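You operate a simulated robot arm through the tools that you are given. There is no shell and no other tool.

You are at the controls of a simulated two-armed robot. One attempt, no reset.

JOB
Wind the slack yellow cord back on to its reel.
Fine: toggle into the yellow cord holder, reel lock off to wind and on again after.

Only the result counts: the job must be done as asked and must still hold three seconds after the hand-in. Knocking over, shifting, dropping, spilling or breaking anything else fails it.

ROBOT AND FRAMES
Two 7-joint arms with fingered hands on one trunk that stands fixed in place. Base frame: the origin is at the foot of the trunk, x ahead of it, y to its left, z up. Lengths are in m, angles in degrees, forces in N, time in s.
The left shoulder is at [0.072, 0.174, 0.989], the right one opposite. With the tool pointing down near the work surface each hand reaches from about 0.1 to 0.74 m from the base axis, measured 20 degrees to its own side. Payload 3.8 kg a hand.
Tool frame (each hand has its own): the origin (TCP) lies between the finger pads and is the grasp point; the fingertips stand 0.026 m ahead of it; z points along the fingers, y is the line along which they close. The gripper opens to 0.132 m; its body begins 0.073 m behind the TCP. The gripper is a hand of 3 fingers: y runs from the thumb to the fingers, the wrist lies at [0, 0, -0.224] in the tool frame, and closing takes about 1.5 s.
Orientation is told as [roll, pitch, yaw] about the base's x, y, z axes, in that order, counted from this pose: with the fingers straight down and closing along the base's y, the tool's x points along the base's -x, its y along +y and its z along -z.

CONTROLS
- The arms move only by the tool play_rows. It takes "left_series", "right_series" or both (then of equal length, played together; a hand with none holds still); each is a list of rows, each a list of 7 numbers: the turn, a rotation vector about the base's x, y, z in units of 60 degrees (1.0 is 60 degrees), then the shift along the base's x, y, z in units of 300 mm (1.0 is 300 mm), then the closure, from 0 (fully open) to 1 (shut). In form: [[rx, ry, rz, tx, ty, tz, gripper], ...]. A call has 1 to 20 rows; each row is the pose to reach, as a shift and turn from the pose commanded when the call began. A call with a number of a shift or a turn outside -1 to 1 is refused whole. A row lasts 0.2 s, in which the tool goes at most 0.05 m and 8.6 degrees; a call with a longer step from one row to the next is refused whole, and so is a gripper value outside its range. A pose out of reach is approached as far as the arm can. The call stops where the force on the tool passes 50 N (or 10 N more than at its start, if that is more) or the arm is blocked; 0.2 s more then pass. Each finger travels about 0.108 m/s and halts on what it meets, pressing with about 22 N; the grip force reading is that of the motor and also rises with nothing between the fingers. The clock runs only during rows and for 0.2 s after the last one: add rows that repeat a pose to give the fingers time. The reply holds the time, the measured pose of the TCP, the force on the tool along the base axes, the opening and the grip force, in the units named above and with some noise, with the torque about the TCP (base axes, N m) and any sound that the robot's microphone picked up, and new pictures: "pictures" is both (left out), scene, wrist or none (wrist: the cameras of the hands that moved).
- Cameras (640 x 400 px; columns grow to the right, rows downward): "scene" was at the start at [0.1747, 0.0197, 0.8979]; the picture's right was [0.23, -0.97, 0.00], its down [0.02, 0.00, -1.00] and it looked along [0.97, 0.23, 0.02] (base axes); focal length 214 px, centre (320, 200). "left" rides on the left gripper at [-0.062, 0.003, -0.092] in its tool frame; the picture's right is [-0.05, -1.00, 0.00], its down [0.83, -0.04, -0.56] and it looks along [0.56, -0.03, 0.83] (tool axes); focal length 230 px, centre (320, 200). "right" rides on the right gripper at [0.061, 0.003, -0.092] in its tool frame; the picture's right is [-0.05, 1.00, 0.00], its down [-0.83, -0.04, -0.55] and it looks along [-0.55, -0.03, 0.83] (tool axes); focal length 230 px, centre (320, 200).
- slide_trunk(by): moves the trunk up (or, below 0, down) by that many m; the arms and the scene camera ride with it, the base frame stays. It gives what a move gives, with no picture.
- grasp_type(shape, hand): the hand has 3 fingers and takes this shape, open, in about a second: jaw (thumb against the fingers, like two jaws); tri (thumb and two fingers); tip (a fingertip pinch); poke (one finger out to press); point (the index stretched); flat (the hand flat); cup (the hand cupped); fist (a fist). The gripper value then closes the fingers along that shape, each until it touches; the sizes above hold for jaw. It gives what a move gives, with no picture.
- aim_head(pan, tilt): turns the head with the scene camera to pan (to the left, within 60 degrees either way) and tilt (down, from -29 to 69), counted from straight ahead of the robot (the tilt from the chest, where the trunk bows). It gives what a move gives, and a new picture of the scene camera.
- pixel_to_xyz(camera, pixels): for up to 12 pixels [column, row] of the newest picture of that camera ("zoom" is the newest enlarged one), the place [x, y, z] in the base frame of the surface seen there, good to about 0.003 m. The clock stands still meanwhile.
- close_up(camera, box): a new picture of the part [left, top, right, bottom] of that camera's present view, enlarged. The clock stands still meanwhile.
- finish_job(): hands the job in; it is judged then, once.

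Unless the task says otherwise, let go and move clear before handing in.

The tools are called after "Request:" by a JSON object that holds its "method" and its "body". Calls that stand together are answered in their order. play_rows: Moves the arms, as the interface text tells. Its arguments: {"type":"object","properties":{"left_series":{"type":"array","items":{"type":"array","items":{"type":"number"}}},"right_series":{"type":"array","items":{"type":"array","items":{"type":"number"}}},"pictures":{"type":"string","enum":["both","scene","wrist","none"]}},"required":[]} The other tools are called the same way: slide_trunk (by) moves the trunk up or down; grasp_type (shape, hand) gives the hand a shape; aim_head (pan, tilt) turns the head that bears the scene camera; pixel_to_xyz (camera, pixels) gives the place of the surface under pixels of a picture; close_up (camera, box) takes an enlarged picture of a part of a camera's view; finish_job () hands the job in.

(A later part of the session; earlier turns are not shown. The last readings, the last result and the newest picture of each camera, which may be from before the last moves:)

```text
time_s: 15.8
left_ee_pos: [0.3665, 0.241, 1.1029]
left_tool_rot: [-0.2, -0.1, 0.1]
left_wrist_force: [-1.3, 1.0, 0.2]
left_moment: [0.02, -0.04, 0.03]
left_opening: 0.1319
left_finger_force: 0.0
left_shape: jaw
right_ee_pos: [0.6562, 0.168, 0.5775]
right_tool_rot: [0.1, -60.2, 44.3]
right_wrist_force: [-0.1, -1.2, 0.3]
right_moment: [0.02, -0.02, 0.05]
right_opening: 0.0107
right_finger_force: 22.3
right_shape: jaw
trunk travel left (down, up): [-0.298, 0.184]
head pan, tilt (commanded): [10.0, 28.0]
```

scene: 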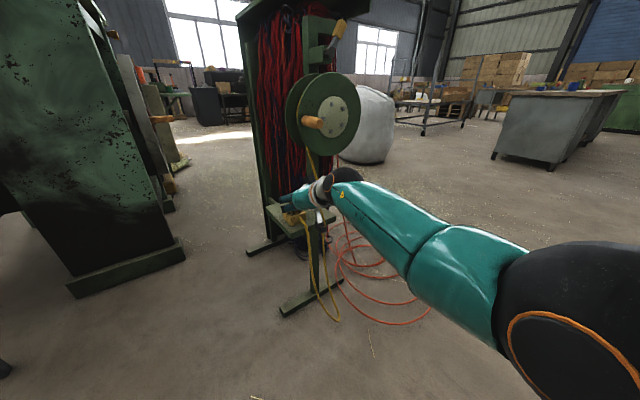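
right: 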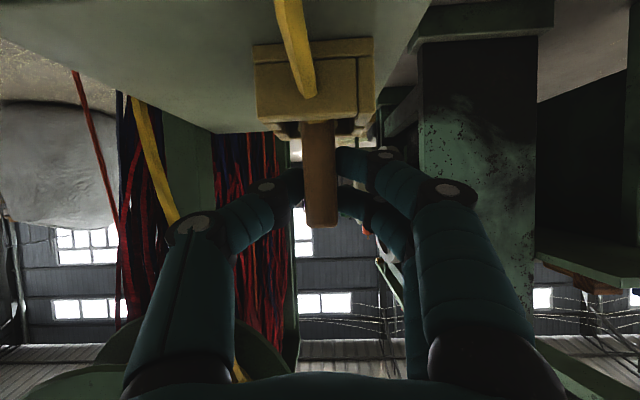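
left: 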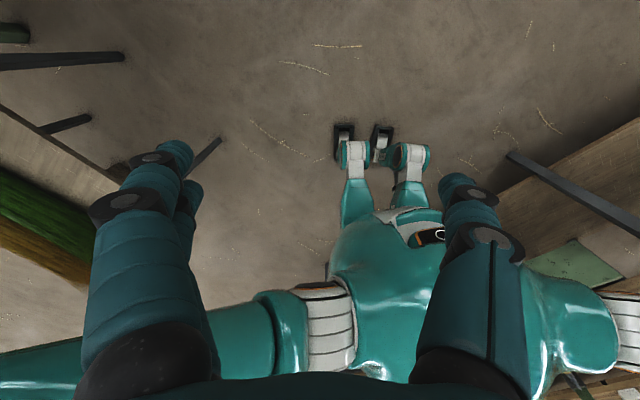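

The toggle's foot should be within a millimetre of the floor with no force on the wrist. I open the fingers part-way to let go.

Request:
{"method": "play_rows", "body": {"right_series": [[0, 0, 0, 0, 0, 0, 0.85], [0, 0, 0, 0, 0, 0, 0.75], [0, 0, 0, 0, 0, 0, 0.68], [0, 0, 0, 0, 0, 0, 0.62], [0, 0, 0, 0, 0, 0, 0.62]], "pictures": "both"}}

Request:
{"method": "close_up", "body": {"camera": "scene", "box": [250, 160, 346, 220]}}

```text
time_s: 17.0
left_ee_pos: [0.3665, 0.2419, 1.1031]
left_tool_rot: [-0.1, -0.1, 0.0]
left_wrist_force: [-1.1, 0.5, -0.4]
left_moment: [-0.01, -0.01, 0.0]
left_opening: 0.1319
left_finger_force: 0.0
left_shape: jaw
right_ee_pos: [0.6565, 0.1688, 0.5777]
right_tool_rot: [0.0, -60.1, 44.3]
right_wrist_force: [-0.4, -0.5, -0.1]
right_moment: [-0.01, -0.01, 0.01]
right_opening: 0.0498
right_finger_force: 0.0
right_shape: jaw
trunk travel left (down, up): [-0.298, 0.184]
head pan, tilt (commanded): [10.0, 28.0]
```

scene: 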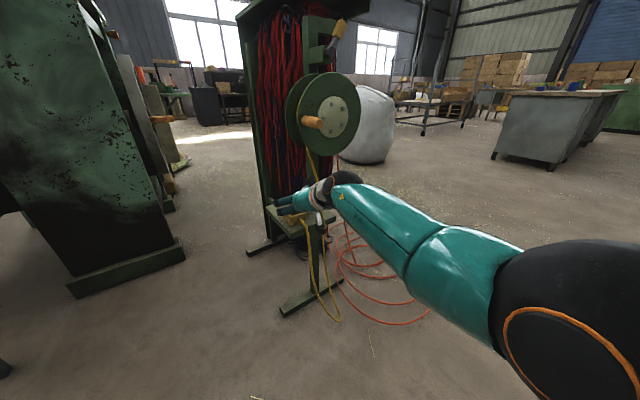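
right: 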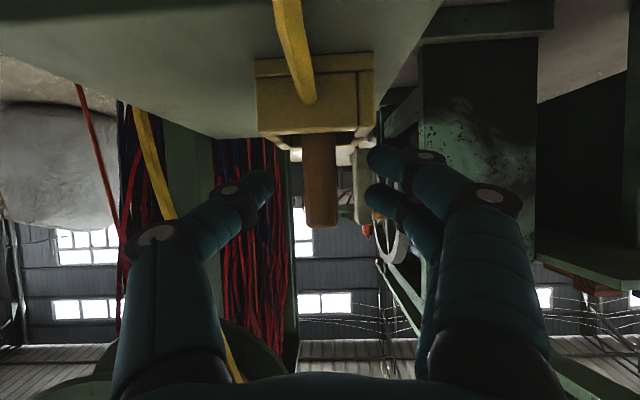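

```text
6.67 times, centred on (298, 190) of scene
```

zoom: 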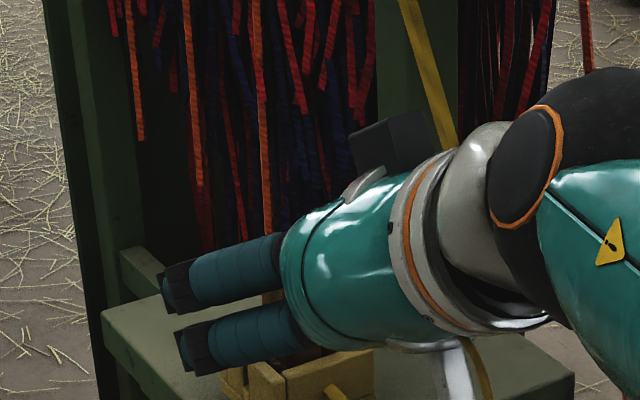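

Released: the toggle stands upright in the holder at (320,180) of the wrist view. I withdraw the hand straight back out along the approach direction.

Request:
{"method": "play_rows", "body": {"right_series": [[0, 0, 0, -0.05, -0.049, 0.005, 0.62], [0, 0, 0, -0.12, -0.117, 0.02, 0.62], [0, 0, 0, -0.2, -0.195, 0.04, 0.62], [0, 0, 0, -0.28, -0.275, 0.06, 0.62], [0, 0, 0, -0.36, -0.35, 0.08, 0.62], [0, 0, 0, -0.4, -0.43, 0.1, 0.62]], "pictures": "both"}}

Request:
{"method": "close_up", "body": {"camera": "scene", "box": [250, 160, 346, 220]}}

Request:
{"method": "close_up", "body": {"camera": "scene", "box": [220, 130, 460, 330]}}

```text
time_s: 18.4
left_ee_pos: [0.3657, 0.2416, 1.1027]
left_tool_rot: [-0.2, -0.1, 0.1]
left_wrist_force: [-0.2, -0.1, 0.8]
left_moment: [0.04, -0.01, 0.02]
left_opening: 0.1318
left_finger_force: 0.1
left_shape: jaw
right_ee_pos: [0.5365, 0.0391, 0.6088]
right_tool_rot: [0.0, -60.2, 44.3]
right_wrist_force: [0.5, 0.1, -0.1]
right_moment: [-0.01, -0.02, -0.01]
right_opening: 0.0496
right_finger_force: 0.0
right_shape: jaw
trunk travel left (down, up): [-0.298, 0.184]
head pan, tilt (commanded): [10.0, 28.0]
```

scene: 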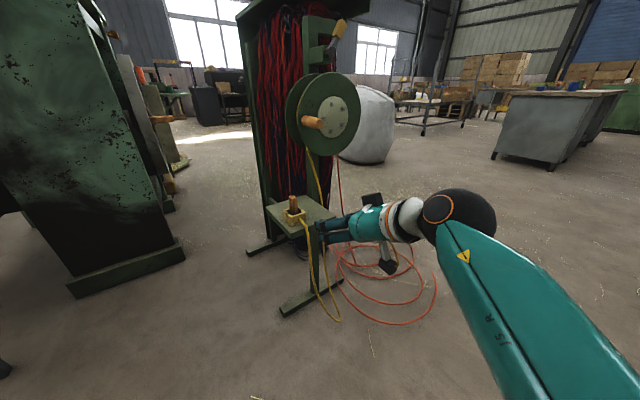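
right: 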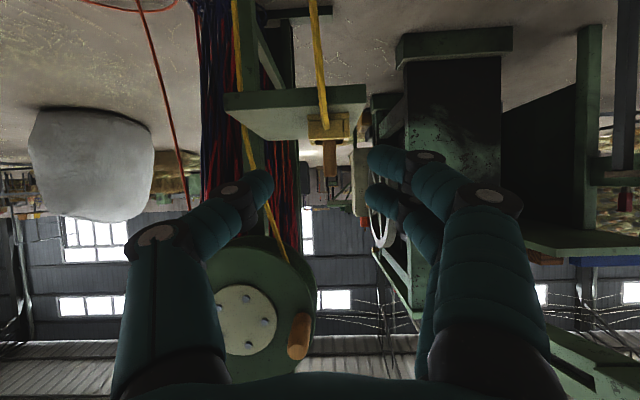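

```text
6.67 times, centred on (298, 190) of scene
```

zoom: 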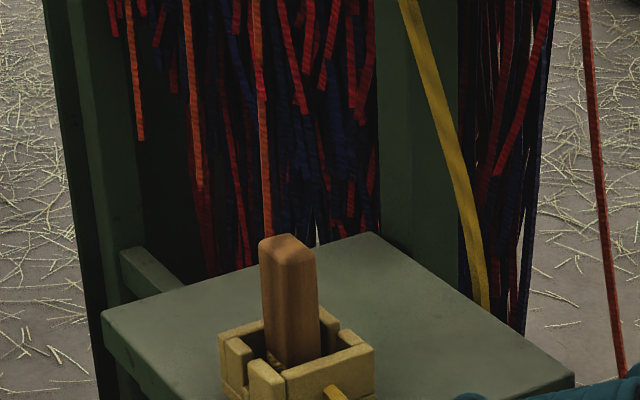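

```text
2.00 times, centred on (340, 230) of scene
```

zoom: 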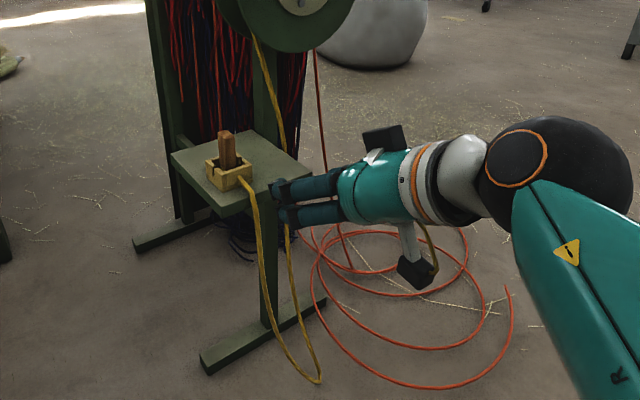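

The toggle stands firmly in the yellow holder, with the rest of the cord still hanging in a loop to near the floor. Next is the lock lever; I look up to check the roof clearance around it.

Request:
{"method": "aim_head", "body": {"pan": 10, "tilt": 0}}

Request:
{"method": "close_up", "body": {"camera": "scene", "box": [240, 120, 384, 210]}}

Request:
{"method": "pixel_to_xyz", "body": {"camera": "zoom", "pixels": [[50, 195], [300, 130], [530, 125], [560, 160], [60, 220], [330, 230], [300, 95], [450, 108], [200, 150], [520, 170], [420, 200], [150, 190]]}}

```text
time_s: 19.4
left_ee_pos: [0.3672, 0.2421, 1.1021]
left_tool_rot: [0.0, -0.2, 0.1]
left_wrist_force: [-0.2, 0.6, -0.1]
left_moment: [0.0, 0.01, 0.02]
left_opening: 0.1316
left_finger_force: 0.1
left_shape: jaw
right_ee_pos: [0.5371, 0.0384, 0.6076]
right_tool_rot: [-0.1, -60.0, 44.2]
right_wrist_force: [0.3, 0.2, 1.0]
right_moment: [0.02, 0.02, 0.03]
right_opening: 0.0495
right_finger_force: 0.0
right_shape: jaw
trunk travel left (down, up): [-0.298, 0.184]
head pan, tilt (commanded): [10.0, 0.0]
```

scene: 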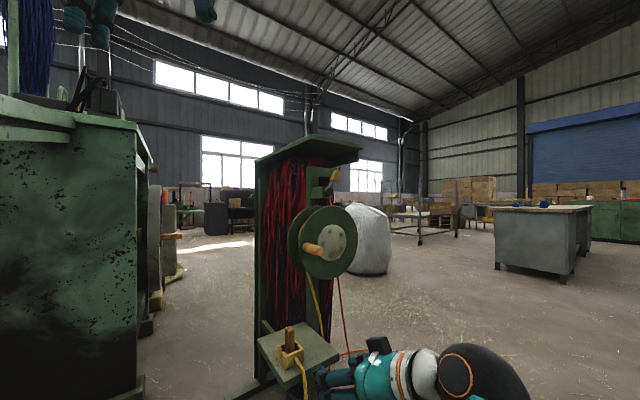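

```text
4.44 times, centred on (312, 165) of scene
```

zoom: 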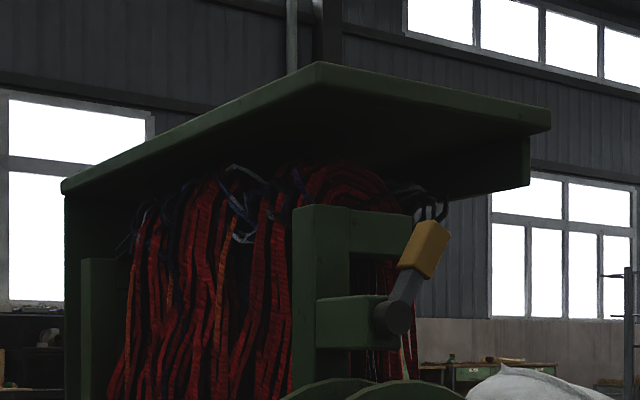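

```text
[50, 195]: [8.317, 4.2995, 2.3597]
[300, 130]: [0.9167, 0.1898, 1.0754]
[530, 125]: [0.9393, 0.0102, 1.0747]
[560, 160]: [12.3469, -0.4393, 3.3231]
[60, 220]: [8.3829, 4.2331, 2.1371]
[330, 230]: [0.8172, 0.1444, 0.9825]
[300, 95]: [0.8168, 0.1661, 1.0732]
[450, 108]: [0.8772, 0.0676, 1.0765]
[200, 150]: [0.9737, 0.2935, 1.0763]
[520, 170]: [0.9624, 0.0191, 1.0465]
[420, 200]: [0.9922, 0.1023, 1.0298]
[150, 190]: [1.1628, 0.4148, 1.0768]
```

The roof's front edge (z ≈ 1.075) lies behind the lever plane, so the hand can come in from the front. I raise the right hand in front of the reel and level it to point straight along the reel axis.

Request:
{"method": "play_rows", "body": {"right_series": [[0.044, -0.045, 0, 0.0, -0.06, 0.12, 0.6], [0.087, -0.09, 0, 0.02, -0.13, 0.24, 0.6], [0.131, -0.134, 0, 0.05, -0.2, 0.36, 0.6], [0.175, -0.179, 0, 0.09, -0.26, 0.48, 0.6], [0.218, -0.224, 0, 0.13, -0.3, 0.6, 0.6], [0.262, -0.269, 0, 0.17, -0.3, 0.72, 0.6], [0.305, -0.313, 0, 0.21, -0.3, 0.84, 0.6], [0.349, -0.358, 0, 0.25, -0.3, 0.96, 0.6]], "pictures": "both"}}

```text
time_s: 21.1
left_ee_pos: [0.3676, 0.2412, 1.1019]
left_tool_rot: [-0.1, -0.2, 0.1]
left_wrist_force: [0.0, 0.1, 0.0]
left_moment: [0.03, 0.01, -0.01]
left_opening: 0.1322
left_finger_force: 0.0
left_shape: jaw
right_ee_pos: [0.6122, -0.0495, 0.8966]
right_tool_rot: [145.9, -89.9, -101.6]
right_wrist_force: [0.3, 1.2, 0.6]
right_moment: [0.02, 0.05, -0.02]
right_opening: 0.0522
right_finger_force: 0.1
right_shape: jaw
trunk travel left (down, up): [-0.298, 0.184]
head pan, tilt (commanded): [10.0, 0.0]
```

scene: 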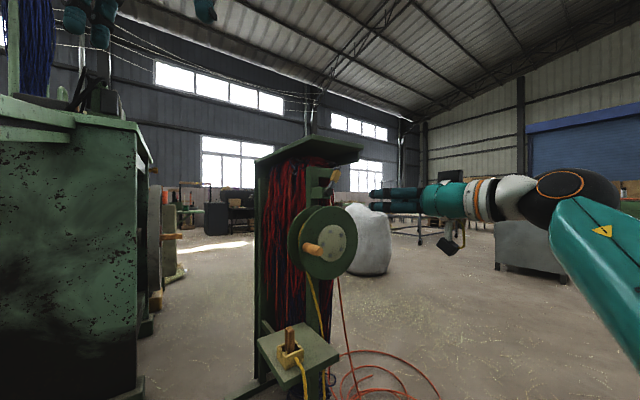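
right: 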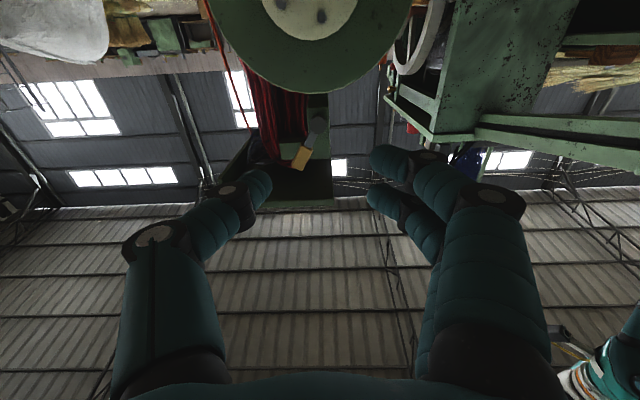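

The hand is level now at (0.612, −0.050, 0.897), and the lever's yellow grip shows at (302,158) in the upside-down wrist view. I move up in front of the lever with the jaw opened to about 70 mm.

Request:
{"method": "play_rows", "body": {"right_series": [[0, 0, 0, 0.05, 0.02, 0.06, 0.5], [0, 0, 0, 0.12, 0.05, 0.13, 0.46], [0, 0, 0, 0.2, 0.09, 0.2, 0.46], [0, 0, 0, 0.27, 0.13, 0.238, 0.46], [0, 0, 0, 0.301, 0.151, 0.238, 0.46]], "pictures": "both"}}

Request:
{"method": "close_up", "body": {"camera": "right", "box": [220, 80, 420, 205]}}

Request:
{"method": "close_up", "body": {"camera": "scene", "box": [270, 140, 398, 220]}}

```text
time_s: 22.4
left_ee_pos: [0.3681, 0.242, 1.1025]
left_tool_rot: [-0.2, -0.1, 0.1]
left_wrist_force: [0.3, 0.0, -0.8]
left_moment: [0.03, -0.03, -0.01]
left_opening: 0.1319
left_finger_force: 0.2
left_shape: jaw
right_ee_pos: [0.7013, -0.0064, 0.968]
right_tool_rot: [173.6, -89.9, -129.4]
right_wrist_force: [0.6, -1.0, -0.2]
right_moment: [0.01, 0.0, -0.02]
right_opening: 0.0704
right_finger_force: 0.1
right_shape: jaw
trunk travel left (down, up): [-0.298, 0.184]
head pan, tilt (commanded): [10.0, 0.0]
```

scene: 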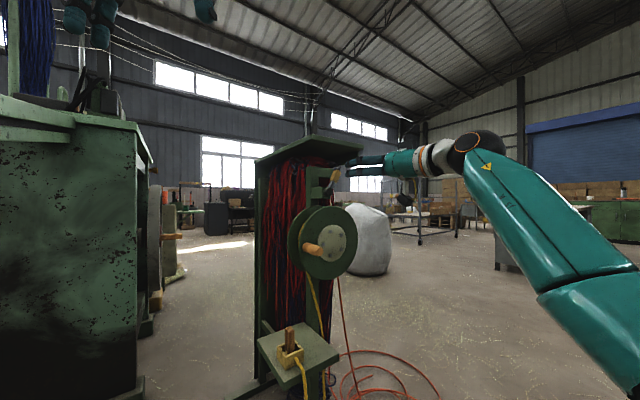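
right: 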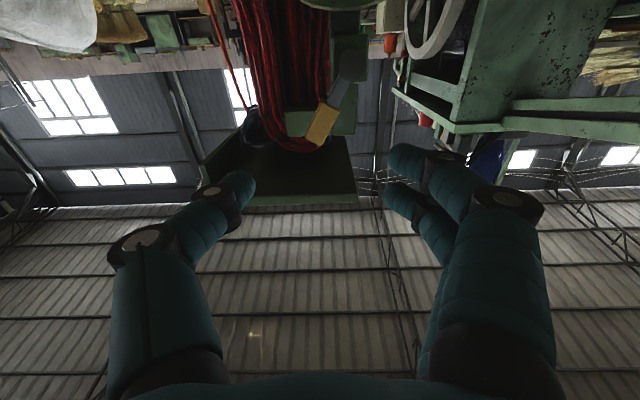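

```text
3.20 times, centred on (320, 142) of right
```

zoom: 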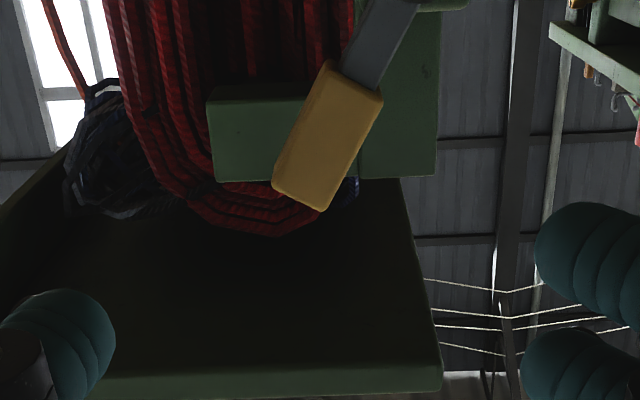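

```text
5.00 times, centred on (334, 180) of scene
```

zoom: 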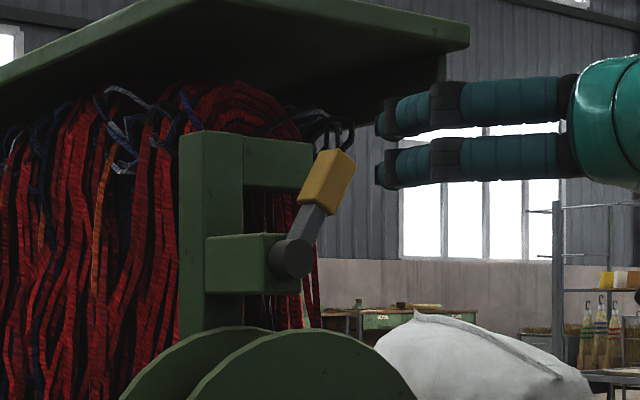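

The wrist view shows the lever grip at about (322,125) in line with the hand, with the red bundle behind it. I measure the lever and the depth of what is behind it.

Request:
{"method": "pixel_to_xyz", "body": {"camera": "right", "pixels": [[322, 125], [315, 140], [335, 110], [345, 65], [310, 110], [328, 145], [300, 148], [267, 111], [295, 60], [340, 125], [290, 115], [280, 145]]}}

```text
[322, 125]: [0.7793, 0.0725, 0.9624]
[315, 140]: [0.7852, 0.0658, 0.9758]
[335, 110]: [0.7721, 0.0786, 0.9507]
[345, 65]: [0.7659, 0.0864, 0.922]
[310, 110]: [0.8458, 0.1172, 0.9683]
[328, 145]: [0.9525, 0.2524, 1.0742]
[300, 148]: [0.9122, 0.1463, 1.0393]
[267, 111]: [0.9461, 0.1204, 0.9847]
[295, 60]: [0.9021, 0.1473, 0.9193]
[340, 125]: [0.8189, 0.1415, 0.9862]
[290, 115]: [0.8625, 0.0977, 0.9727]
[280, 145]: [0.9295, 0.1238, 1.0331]
```

The lever grip's front is at n ≈ −0.609 and everything else lies at least 75 mm deeper, so caging it is safe. I advance 108 mm along the axis so that the grip sits between thumb and fingers.

Request:
{"method": "play_rows", "body": {"right_series": [[0, 0, 0, 0.07, 0.068, 0, 0.46], [0, 0, 0, 0.14, 0.136, 0, 0.46], [0, 0, 0, 0.2, 0.195, 0, 0.46], [0, 0, 0, 0.24, 0.234, 0, 0.46], [0, 0, 0, 0.259, 0.2525, 0, 0.46]], "pictures": "both"}}

Request:
{"method": "close_up", "body": {"camera": "scene", "box": [270, 140, 398, 220]}}

```text
time_s: 23.6
left_ee_pos: [0.366, 0.2408, 1.1024]
left_tool_rot: [-0.1, -0.1, 0.1]
left_wrist_force: [-0.3, 0.6, 0.6]
left_moment: [-0.02, 0.0, 0.01]
left_opening: 0.132
left_finger_force: 0.0
left_shape: jaw
right_ee_pos: [0.7796, 0.0709, 0.9666]
right_tool_rot: [-171.8, -89.9, -143.9]
right_wrist_force: [-0.4, -0.9, 0.4]
right_moment: [0.01, 0.01, 0.03]
right_opening: 0.0707
right_finger_force: 0.0
right_shape: jaw
trunk travel left (down, up): [-0.298, 0.184]
head pan, tilt (commanded): [10.0, 0.0]
```

scene: 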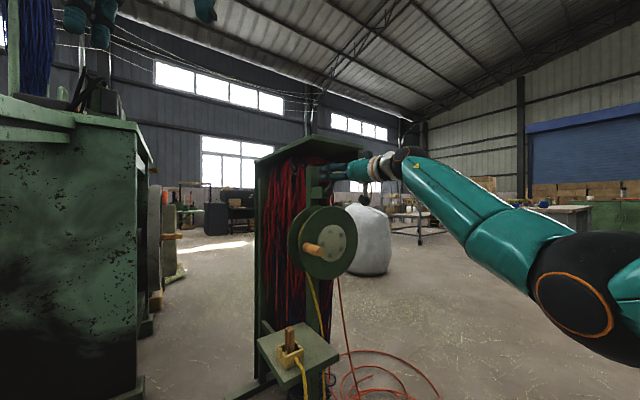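
right: 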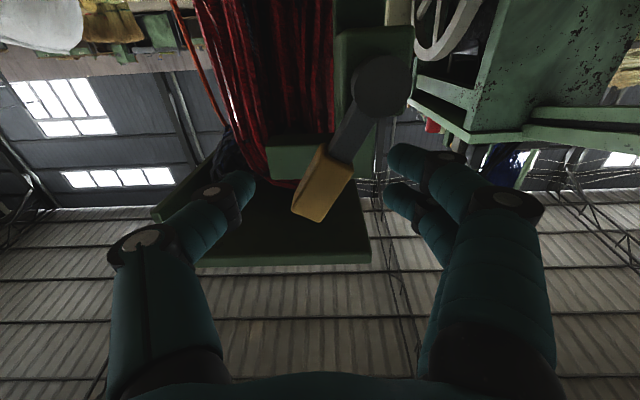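

```text
5.00 times, centred on (334, 180) of scene
```

zoom: 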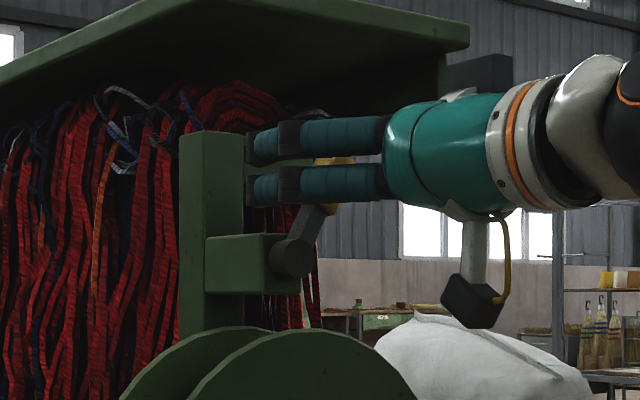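

The yellow grip now lies between the thumb (column 235) and the fingers (column 395) in the wrist view. I push it slowly to the left (−t) with the thumb, 60 mm at first, and watch force and sound.

Request:
{"method": "play_rows", "body": {"right_series": [[0, 0, 0, -0.028, 0.0286, 0, 0.46], [0, 0, 0, -0.056, 0.0573, 0, 0.46], [0, 0, 0, -0.084, 0.086, 0, 0.46], [0, 0, 0, -0.112, 0.1145, 0, 0.46], [0, 0, 0, -0.14, 0.143, 0, 0.46]], "pictures": "both"}}

Request:
{"method": "close_up", "body": {"camera": "scene", "box": [270, 140, 398, 220]}}

```text
time_s: 24.8
left_ee_pos: [0.3674, 0.2414, 1.1022]
left_tool_rot: [-0.2, -0.1, 0.1]
left_wrist_force: [-0.1, 0.2, -0.5]
left_moment: [0.01, -0.01, 0.02]
left_opening: 0.1319
left_finger_force: 0.0
left_shape: jaw
right_ee_pos: [0.7373, 0.113, 0.9674]
right_tool_rot: [178.1, -90.0, -133.8]
right_wrist_force: [-0.4, 0.6, -0.5]
right_moment: [0.0, -0.03, 0.0]
right_opening: 0.0712
right_finger_force: 0.1
right_shape: jaw
trunk travel left (down, up): [-0.298, 0.184]
head pan, tilt (commanded): [10.0, 0.0]
```

scene: 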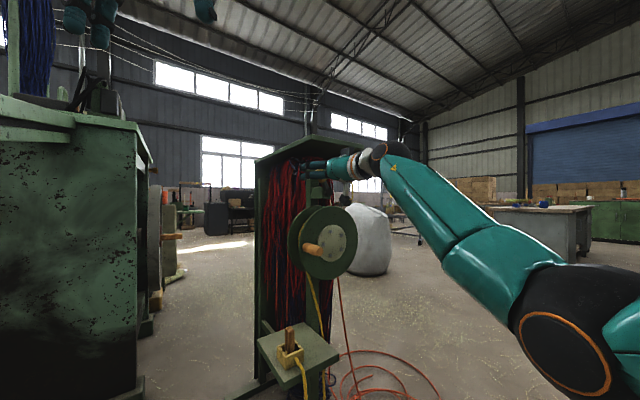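
right: 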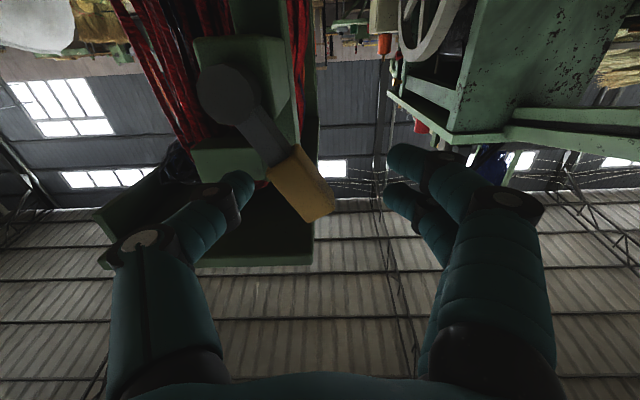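

```text
5.00 times, centred on (334, 180) of scene
```

zoom: 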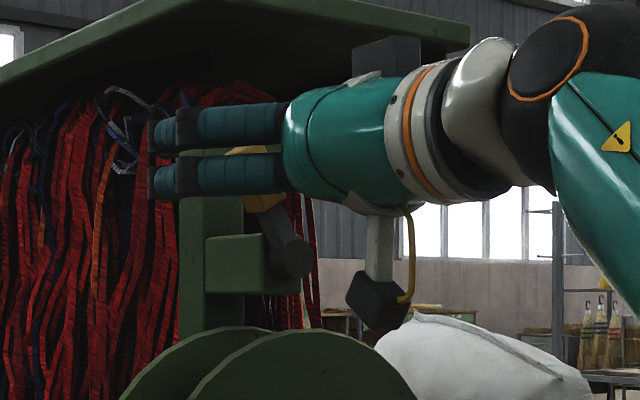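

The lever has swung over and now leans left on its own (grip at (300,185), pivot at (228,93) in the wrist view), ahead of the thumb. I back the hand straight out and check the lever's position.

Request:
{"method": "play_rows", "body": {"right_series": [[0, 0, 0, -0.08, -0.078, 0, 0.46], [0, 0, 0, -0.16, -0.156, 0, 0.46], [0, 0, 0, -0.26, -0.253, 0, 0.46], [0, 0, 0, -0.36, -0.351, -0.05, 0.46], [0, 0, 0, -0.45, -0.439, -0.12, 0.46]], "pictures": "both"}}

Request:
{"method": "close_up", "body": {"camera": "scene", "box": [270, 140, 398, 220]}}

```text
time_s: 25.9
left_ee_pos: [0.3675, 0.2409, 1.1027]
left_tool_rot: [-0.2, -0.1, 0.0]
left_wrist_force: [-0.5, 0.3, -0.1]
left_moment: [-0.04, -0.02, 0.01]
left_opening: 0.1321
left_finger_force: 0.1
left_shape: jaw
right_ee_pos: [0.602, -0.02, 0.9316]
right_tool_rot: [-168.4, -89.9, -147.4]
right_wrist_force: [-0.3, 0.5, 0.0]
right_moment: [0.0, 0.04, -0.02]
right_opening: 0.0713
right_finger_force: 0.0
right_shape: jaw
trunk travel left (down, up): [-0.298, 0.184]
head pan, tilt (commanded): [10.0, 0.0]
```

scene: 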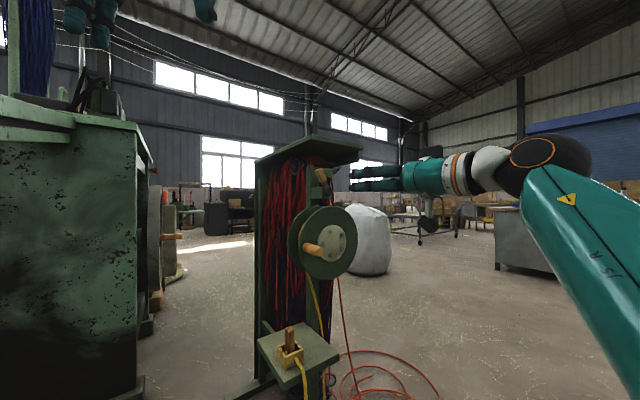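
right: 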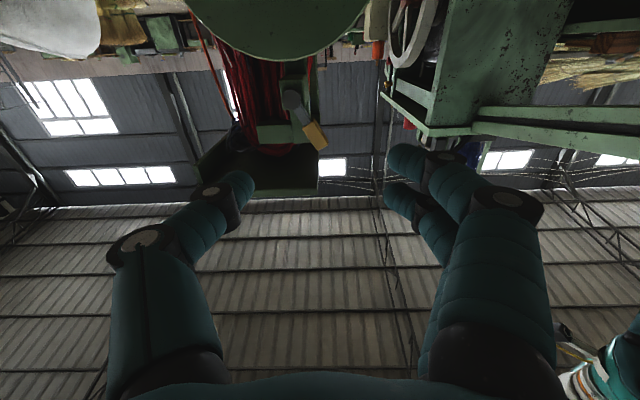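

```text
5.00 times, centred on (334, 180) of scene
```

zoom: 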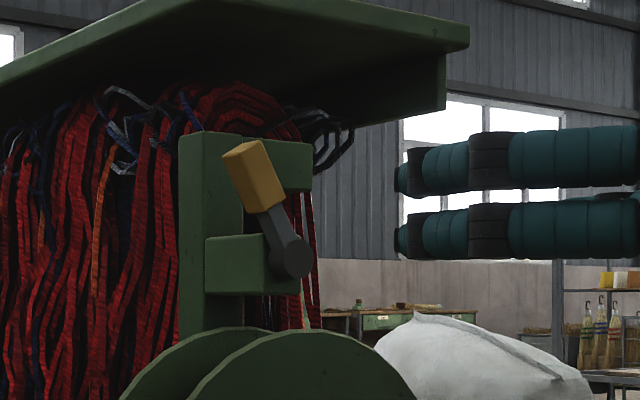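

The lever now leans left with the hand clear, so the lock has been thrown over. Now I bring the right hand down in front of the crank knob.

Request:
{"method": "play_rows", "body": {"right_series": [[0, 0, 0, -0.01, 0.03, -0.1, 0.46], [0, 0, 0, -0.02, 0.07, -0.21, 0.5], [0, 0, 0, -0.03, 0.12, -0.32, 0.52], [0, 0, 0, -0.035, 0.16, -0.42, 0.55], [0, 0, 0, -0.039, 0.197, -0.512, 0.57], [0, 0, 0, -0.039, 0.197, -0.512, 0.57]], "pictures": "both"}}

Request:
{"method": "aim_head", "body": {"pan": 10, "tilt": 15}}

Request:
{"method": "close_up", "body": {"camera": "right", "box": [240, 130, 400, 230]}}

Request:
{"method": "pixel_to_xyz", "body": {"camera": "zoom", "pixels": [[320, 200], [300, 200], [340, 200], [320, 220], [320, 180]]}}

```text
time_s: 27.4
left_ee_pos: [0.3655, 0.2423, 1.1034]
left_tool_rot: [-0.1, -0.1, 0.0]
left_wrist_force: [-0.6, 0.1, 0.4]
left_moment: [-0.02, -0.05, 0.02]
left_opening: 0.1316
left_finger_force: 0.1
left_shape: jaw
right_ee_pos: [0.5913, 0.0391, 0.7778]
right_tool_rot: [-179.5, -89.9, -136.2]
right_wrist_force: [-0.8, -0.6, -0.1]
right_moment: [0.01, 0.02, -0.01]
right_opening: 0.0572
right_finger_force: 0.1
right_shape: jaw
trunk travel left (down, up): [-0.298, 0.184]
head pan, tilt (commanded): [10.0, 0.0]
```

scene: 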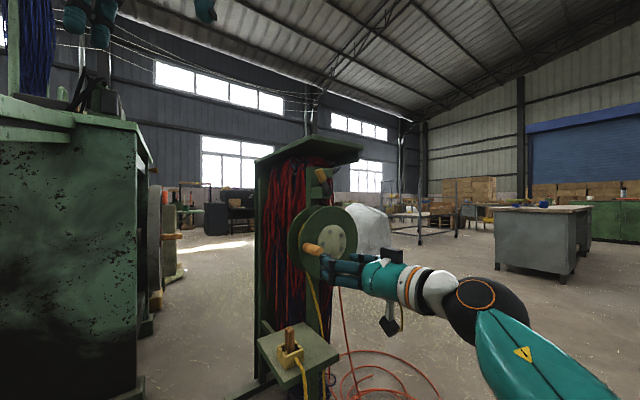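
right: 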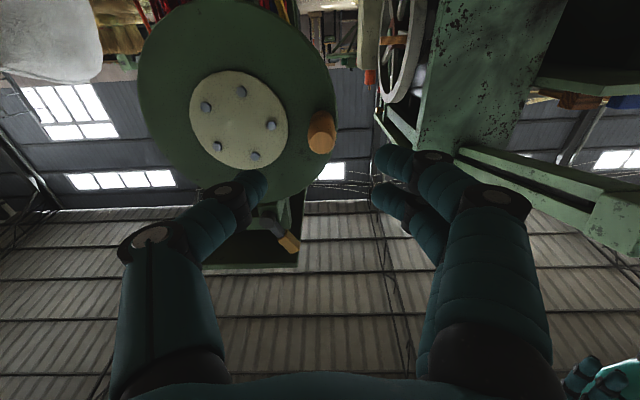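

```text
time_s: 28.1
left_ee_pos: [0.3685, 0.2418, 1.1018]
left_tool_rot: [-0.1, -0.1, 0.1]
left_wrist_force: [0.2, 0.0, -0.8]
left_moment: [0.0, -0.02, -0.02]
left_opening: 0.1319
left_finger_force: 0.0
left_shape: jaw
right_ee_pos: [0.5922, 0.0393, 0.778]
right_tool_rot: [-178.5, -89.8, -137.1]
right_wrist_force: [-0.5, -1.0, 0.5]
right_moment: [-0.01, -0.01, -0.01]
right_opening: 0.0575
right_finger_force: 0.0
right_shape: jaw
trunk travel left (down, up): [-0.298, 0.184]
head pan, tilt (commanded): [10.0, 15.0]
```

scene: 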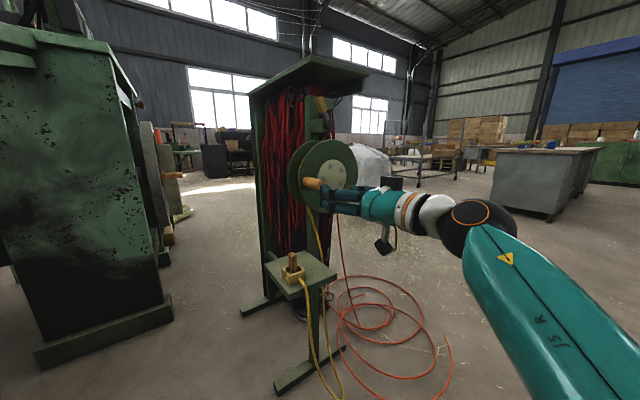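

```text
4.00 times, centred on (320, 180) of right
```

zoom: 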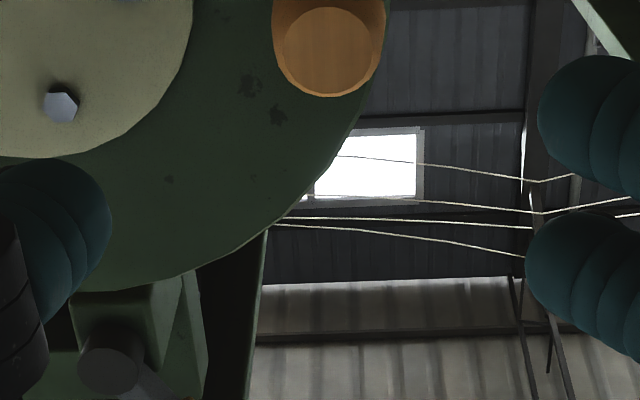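

```text
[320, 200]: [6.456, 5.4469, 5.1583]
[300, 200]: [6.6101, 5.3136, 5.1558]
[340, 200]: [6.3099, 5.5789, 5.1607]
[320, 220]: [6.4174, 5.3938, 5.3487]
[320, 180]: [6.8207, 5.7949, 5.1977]
```

The knob's round end is at (322,143) in the wrist view, hub centre near (239,120). I measure knob end, hub and rim for the crank circle.

Request:
{"method": "pixel_to_xyz", "body": {"camera": "right", "pixels": [[322, 143], [314, 143], [330, 143], [322, 150], [322, 136], [322, 120], [239, 120], [192, 115], [287, 130], [236, 165], [242, 75], [330, 92]]}}

Request:
{"method": "pixel_to_xyz", "body": {"camera": "right", "pixels": [[145, 90], [300, 180], [235, 192], [240, 92], [206, 107], [218, 147], [255, 155], [270, 125], [150, 130], [325, 165], [312, 120], [333, 120]]}}

```text
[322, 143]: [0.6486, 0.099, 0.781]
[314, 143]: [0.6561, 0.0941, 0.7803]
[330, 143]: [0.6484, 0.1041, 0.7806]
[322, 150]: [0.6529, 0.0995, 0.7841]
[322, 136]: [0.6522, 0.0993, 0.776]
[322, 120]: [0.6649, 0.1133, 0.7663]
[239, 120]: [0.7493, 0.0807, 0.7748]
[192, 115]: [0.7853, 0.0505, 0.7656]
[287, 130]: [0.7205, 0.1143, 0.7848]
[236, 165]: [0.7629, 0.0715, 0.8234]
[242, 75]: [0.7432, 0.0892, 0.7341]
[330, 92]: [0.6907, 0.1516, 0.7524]
```

```text
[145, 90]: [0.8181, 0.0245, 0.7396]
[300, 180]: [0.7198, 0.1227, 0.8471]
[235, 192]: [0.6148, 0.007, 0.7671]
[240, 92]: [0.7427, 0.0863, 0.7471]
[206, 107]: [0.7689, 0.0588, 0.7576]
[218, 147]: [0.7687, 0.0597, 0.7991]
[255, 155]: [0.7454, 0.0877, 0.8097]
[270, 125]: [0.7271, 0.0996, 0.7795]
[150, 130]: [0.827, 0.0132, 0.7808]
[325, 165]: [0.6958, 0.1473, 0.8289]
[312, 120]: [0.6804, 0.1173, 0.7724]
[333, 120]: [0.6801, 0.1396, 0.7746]
```

Fit: reel axis at t 0.468, z 0.779, crank radius about 0.084, knob now at nine o'clock (t 0.384, z 0.780), tip at n −0.535. I advance so the knob sits between thumb and fingers and close on it.

Request:
{"method": "play_rows", "body": {"right_series": [[0, 0, 0, 0.06, 0.06, 0.002, 0.57], [0, 0, 0, 0.12, 0.12, 0.004, 0.57], [0, 0, 0, 0.18, 0.18, 0.006, 0.57], [0, 0, 0, 0.225, 0.224, 0.007, 0.57], [0, 0, 0, 0.2457, 0.2447, 0.007, 0.57], [0, 0, 0, 0.2457, 0.2447, 0.007, 0.57]], "pictures": "both"}}

Request:
{"method": "close_up", "body": {"camera": "scene", "box": [270, 130, 398, 210]}}

```text
time_s: 29.5
left_ee_pos: [0.3664, 0.2428, 1.1025]
left_tool_rot: [0.0, 0.0, 0.1]
left_wrist_force: [0.1, 0.1, 0.1]
left_moment: [0.0, -0.01, 0.03]
left_opening: 0.1319
left_finger_force: 0.1
left_shape: jaw
right_ee_pos: [0.6642, 0.1129, 0.7803]
right_tool_rot: [176.5, -89.8, -132.2]
right_wrist_force: [-1.1, -0.1, -0.4]
right_moment: [0.01, -0.02, -0.01]
right_opening: 0.0572
right_finger_force: 0.0
right_shape: jaw
trunk travel left (down, up): [-0.298, 0.184]
head pan, tilt (commanded): [10.0, 15.0]
```

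scene: 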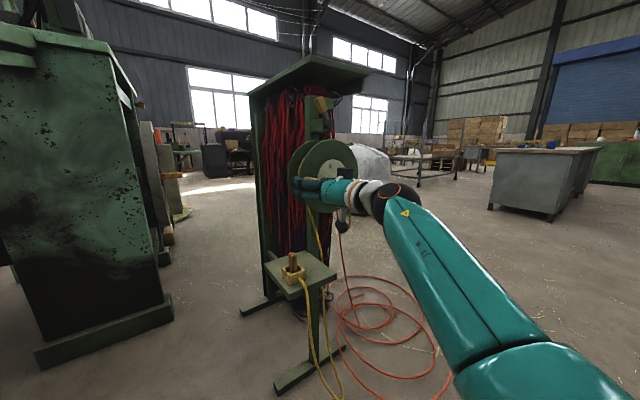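
right: 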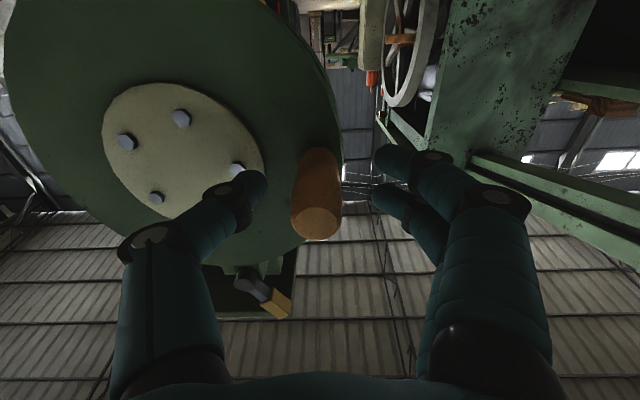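

```text
5.00 times, centred on (334, 170) of scene
```

zoom: 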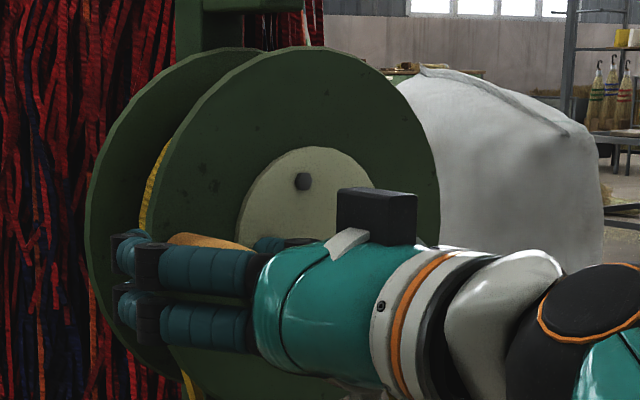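

The knob lies centred at column 317 between thumb and fingers. I close on it.

Request:
{"method": "play_rows", "body": {"right_series": [[0, 0, 0, 0, 0, 0, 0.68], [0, 0, 0, 0, 0, 0, 0.8], [0, 0, 0, 0, 0, 0, 0.9], [0, 0, 0, 0, 0, 0, 1], [0, 0, 0, 0, 0, 0, 1]], "pictures": "wrist"}}

```text
time_s: 30.7
left_ee_pos: [0.3679, 0.242, 1.1018]
left_tool_rot: [-0.1, 0.0, 0.1]
left_wrist_force: [-0.8, -0.7, 0.1]
left_moment: [-0.03, 0.01, -0.01]
left_opening: 0.1318
left_finger_force: 0.0
left_shape: jaw
right_ee_pos: [0.6642, 0.1128, 0.7801]
right_tool_rot: [178.8, -89.9, -134.6]
right_wrist_force: [4.2, -1.0, -0.3]
right_moment: [0.0, -0.02, -0.07]
right_opening: 0.0129
right_finger_force: 22.5
right_shape: jaw
trunk travel left (down, up): [-0.298, 0.184]
head pan, tilt (commanded): [10.0, 15.0]
```

right: 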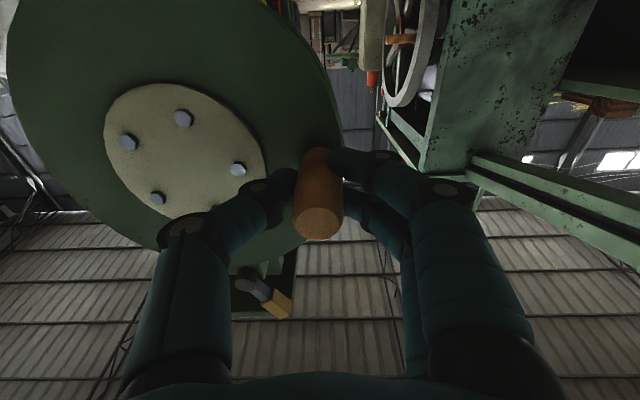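

The grip closed to 13 mm at 22 N on the knob. I try a 45-degree clockwise arc (knob going up from nine o'clock) to test that the lock is off and which way winds in.

Request:
{"method": "play_rows", "body": {"right_series": [[0, 0, 0, 0.0017, -0.0017, 0.0365, 1], [0, 0, 0, 0.0067, -0.0068, 0.0725, 1], [0, 0, 0, 0.0149, -0.0153, 0.107, 1], [0, 0, 0, 0.0262, -0.0269, 0.14, 1], [0, 0, 0, 0.0404, -0.0414, 0.1705, 1], [0, 0, 0, 0.0572, -0.0587, 0.198, 1]], "pictures": "both"}}

Request:
{"method": "close_up", "body": {"camera": "scene", "box": [230, 100, 390, 400]}}

```text
time_s: 32.1
left_ee_pos: [0.3666, 0.2414, 1.1022]
left_tool_rot: [-0.1, -0.1, 0.1]
left_wrist_force: [0.1, 0.3, 0.0]
left_moment: [0.01, 0.03, -0.01]
left_opening: 0.1321
left_finger_force: 0.0
left_shape: jaw
right_ee_pos: [0.6802, 0.0974, 0.8399]
right_tool_rot: [-179.3, -90.0, -136.6]
right_wrist_force: [-3.3, -3.7, -1.3]
right_moment: [0.0, 0.03, -0.03]
right_opening: 0.0135
right_finger_force: 21.8
right_shape: jaw
trunk travel left (down, up): [-0.298, 0.184]
head pan, tilt (commanded): [10.0, 15.0]
```

scene: 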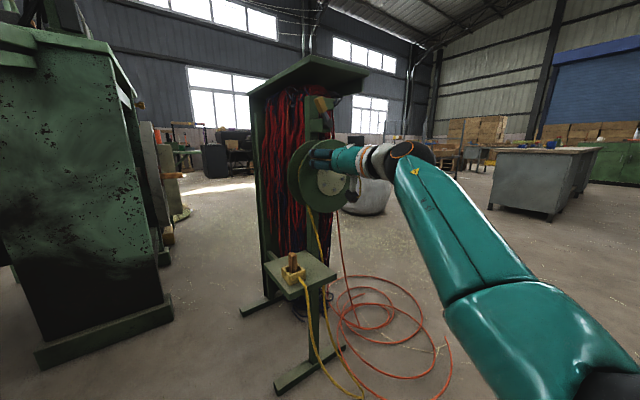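
right: 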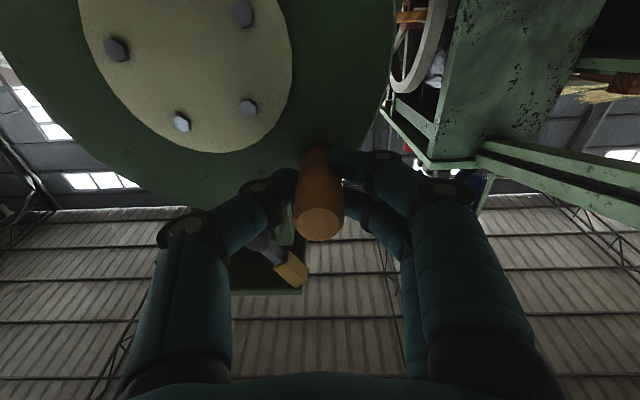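

```text
1.33 times, centred on (310, 250) of scene
```

zoom: 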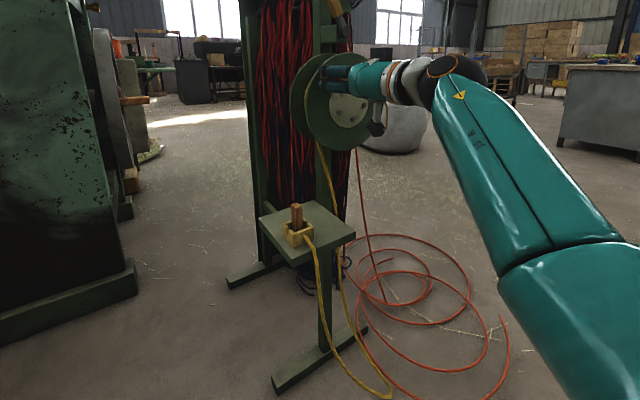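

The reel turned freely (forces under 5 N), so the lock is off. I check whether the loop grew or shrank by looking down at the same head pose as before.

Request:
{"method": "aim_head", "body": {"pan": 10, "tilt": 28}}

Request:
{"method": "close_up", "body": {"camera": "scene", "box": [220, 130, 460, 330]}}

```text
time_s: 32.9
left_ee_pos: [0.3664, 0.2416, 1.1009]
left_tool_rot: [-0.1, 0.0, 0.1]
left_wrist_force: [-0.4, -0.1, 0.3]
left_moment: [0.0, -0.01, -0.01]
left_opening: 0.1322
left_finger_force: 0.1
left_shape: jaw
right_ee_pos: [0.6806, 0.0976, 0.8408]
right_tool_rot: [-175.5, -89.9, -140.2]
right_wrist_force: [-1.8, -2.6, 0.2]
right_moment: [0.0, 0.0, -0.03]
right_opening: 0.0135
right_finger_force: 21.9
right_shape: jaw
trunk travel left (down, up): [-0.298, 0.184]
head pan, tilt (commanded): [10.0, 28.0]
```

scene: 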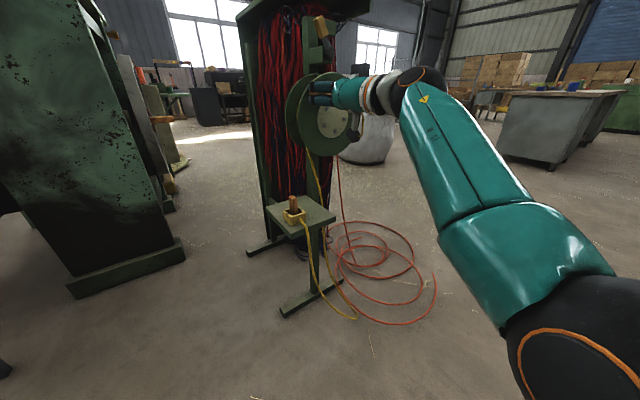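

```text
2.00 times, centred on (340, 230) of scene
```

zoom: 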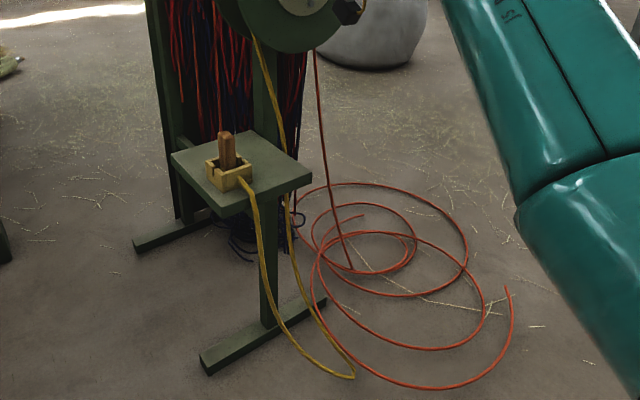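

The loop's lowest point moved from (320,383) to (353,378) in the same zoomed view, so the shape changed; I measure points along the cord to see its length.

Request:
{"method": "pixel_to_xyz", "body": {"camera": "zoom", "pixels": [[250, 195], [258, 240], [264, 290], [280, 328], [300, 352], [325, 368], [352, 377], [340, 350], [318, 315], [296, 270], [287, 225], [278, 110]]}}

```text
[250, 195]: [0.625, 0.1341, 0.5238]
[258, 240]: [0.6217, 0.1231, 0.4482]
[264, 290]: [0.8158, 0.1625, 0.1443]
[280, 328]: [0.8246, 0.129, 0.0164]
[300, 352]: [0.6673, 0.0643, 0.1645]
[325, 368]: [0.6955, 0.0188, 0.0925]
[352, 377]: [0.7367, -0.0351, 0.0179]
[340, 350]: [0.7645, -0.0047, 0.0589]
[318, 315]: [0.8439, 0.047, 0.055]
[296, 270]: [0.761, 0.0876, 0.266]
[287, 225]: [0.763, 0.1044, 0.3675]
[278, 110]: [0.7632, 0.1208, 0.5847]
```

Measured, the loop now reaches the floor at (0.737, −0.035, 0.018) and has spread about 7 cm farther out, so the clockwise try seems to have paid cord out. I turn back counter-clockwise by 90 degrees and compare.

Request:
{"method": "play_rows", "body": {"right_series": [[0, 0, 0, -0.0169, 0.0173, -0.0275, 1], [0, 0, 0, -0.0311, 0.0319, -0.058, 1], [0, 0, 0, -0.0424, 0.0435, -0.0908, 1], [0, 0, 0, -0.0506, 0.0519, -0.1255, 1], [0, 0, 0, -0.0556, 0.057, -0.1614, 1], [0, 0, 0, -0.0572, 0.0587, -0.198, 1], [0, 0, 0, -0.0556, 0.057, -0.2345, 1], [0, 0, 0, -0.0506, 0.0519, -0.2705, 1], [0, 0, 0, -0.0424, 0.0435, -0.3051, 1], [0, 0, 0, -0.0311, 0.0319, -0.338, 1], [0, 0, 0, -0.0169, 0.0173, -0.3685, 1], [0, 0, 0, 0, 0, -0.396, 1]], "pictures": "both"}}

Request:
{"method": "close_up", "body": {"camera": "scene", "box": [220, 130, 460, 330]}}

```text
time_s: 35.5
left_ee_pos: [0.3662, 0.2415, 1.1013]
left_tool_rot: [-0.1, -0.2, 0.2]
left_wrist_force: [-0.4, 0.2, 0.3]
left_moment: [0.02, -0.06, 0.01]
left_opening: 0.1318
left_finger_force: 0.0
left_shape: jaw
right_ee_pos: [0.6827, 0.0956, 0.7203]
right_tool_rot: [-165.0, -89.9, -150.7]
right_wrist_force: [-4.6, -4.0, 0.2]
right_moment: [0.0, 0.0, -0.01]
right_opening: 0.0138
right_finger_force: 22.1
right_shape: jaw
trunk travel left (down, up): [-0.298, 0.184]
head pan, tilt (commanded): [10.0, 28.0]
```

scene: 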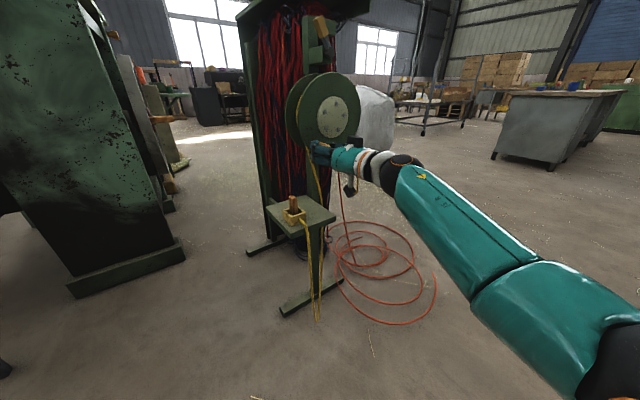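
right: 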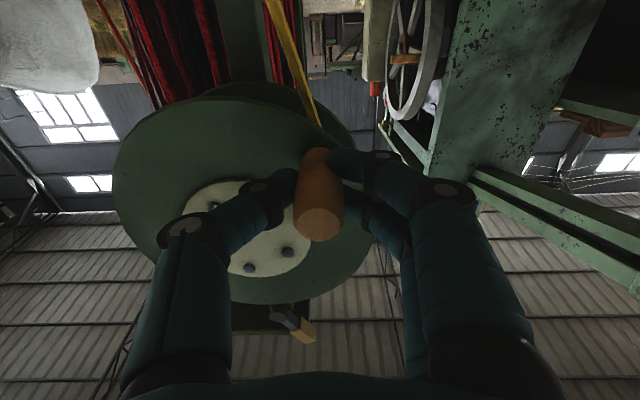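

```text
2.00 times, centred on (340, 230) of scene
```

zoom: 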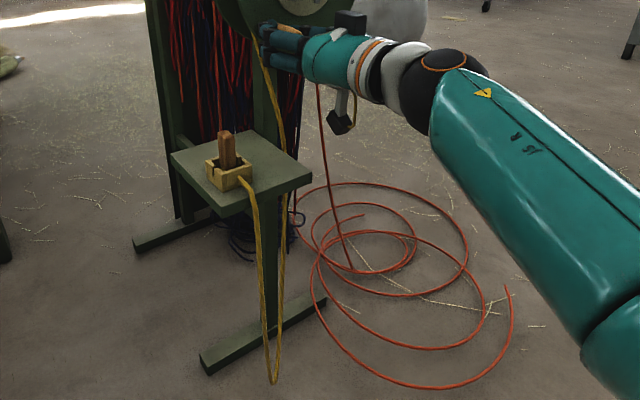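

Counter-clockwise pulled the loop in: its strands now hang nearly parallel with the bottom at (273,383). I measure the bottom before continuing.

Request:
{"method": "pixel_to_xyz", "body": {"camera": "zoom", "pixels": [[273, 380], [272, 375], [275, 375], [265, 320], [281, 320], [284, 230], [256, 240], [279, 280], [270, 60], [283, 130]]}}

```text
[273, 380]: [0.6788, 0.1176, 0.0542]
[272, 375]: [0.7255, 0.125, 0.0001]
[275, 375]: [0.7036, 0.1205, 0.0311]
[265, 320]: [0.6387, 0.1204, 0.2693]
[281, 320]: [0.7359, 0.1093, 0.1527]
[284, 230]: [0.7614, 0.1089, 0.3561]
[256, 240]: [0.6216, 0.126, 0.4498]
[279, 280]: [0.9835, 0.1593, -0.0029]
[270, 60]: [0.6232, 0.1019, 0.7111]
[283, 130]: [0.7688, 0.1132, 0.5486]
```

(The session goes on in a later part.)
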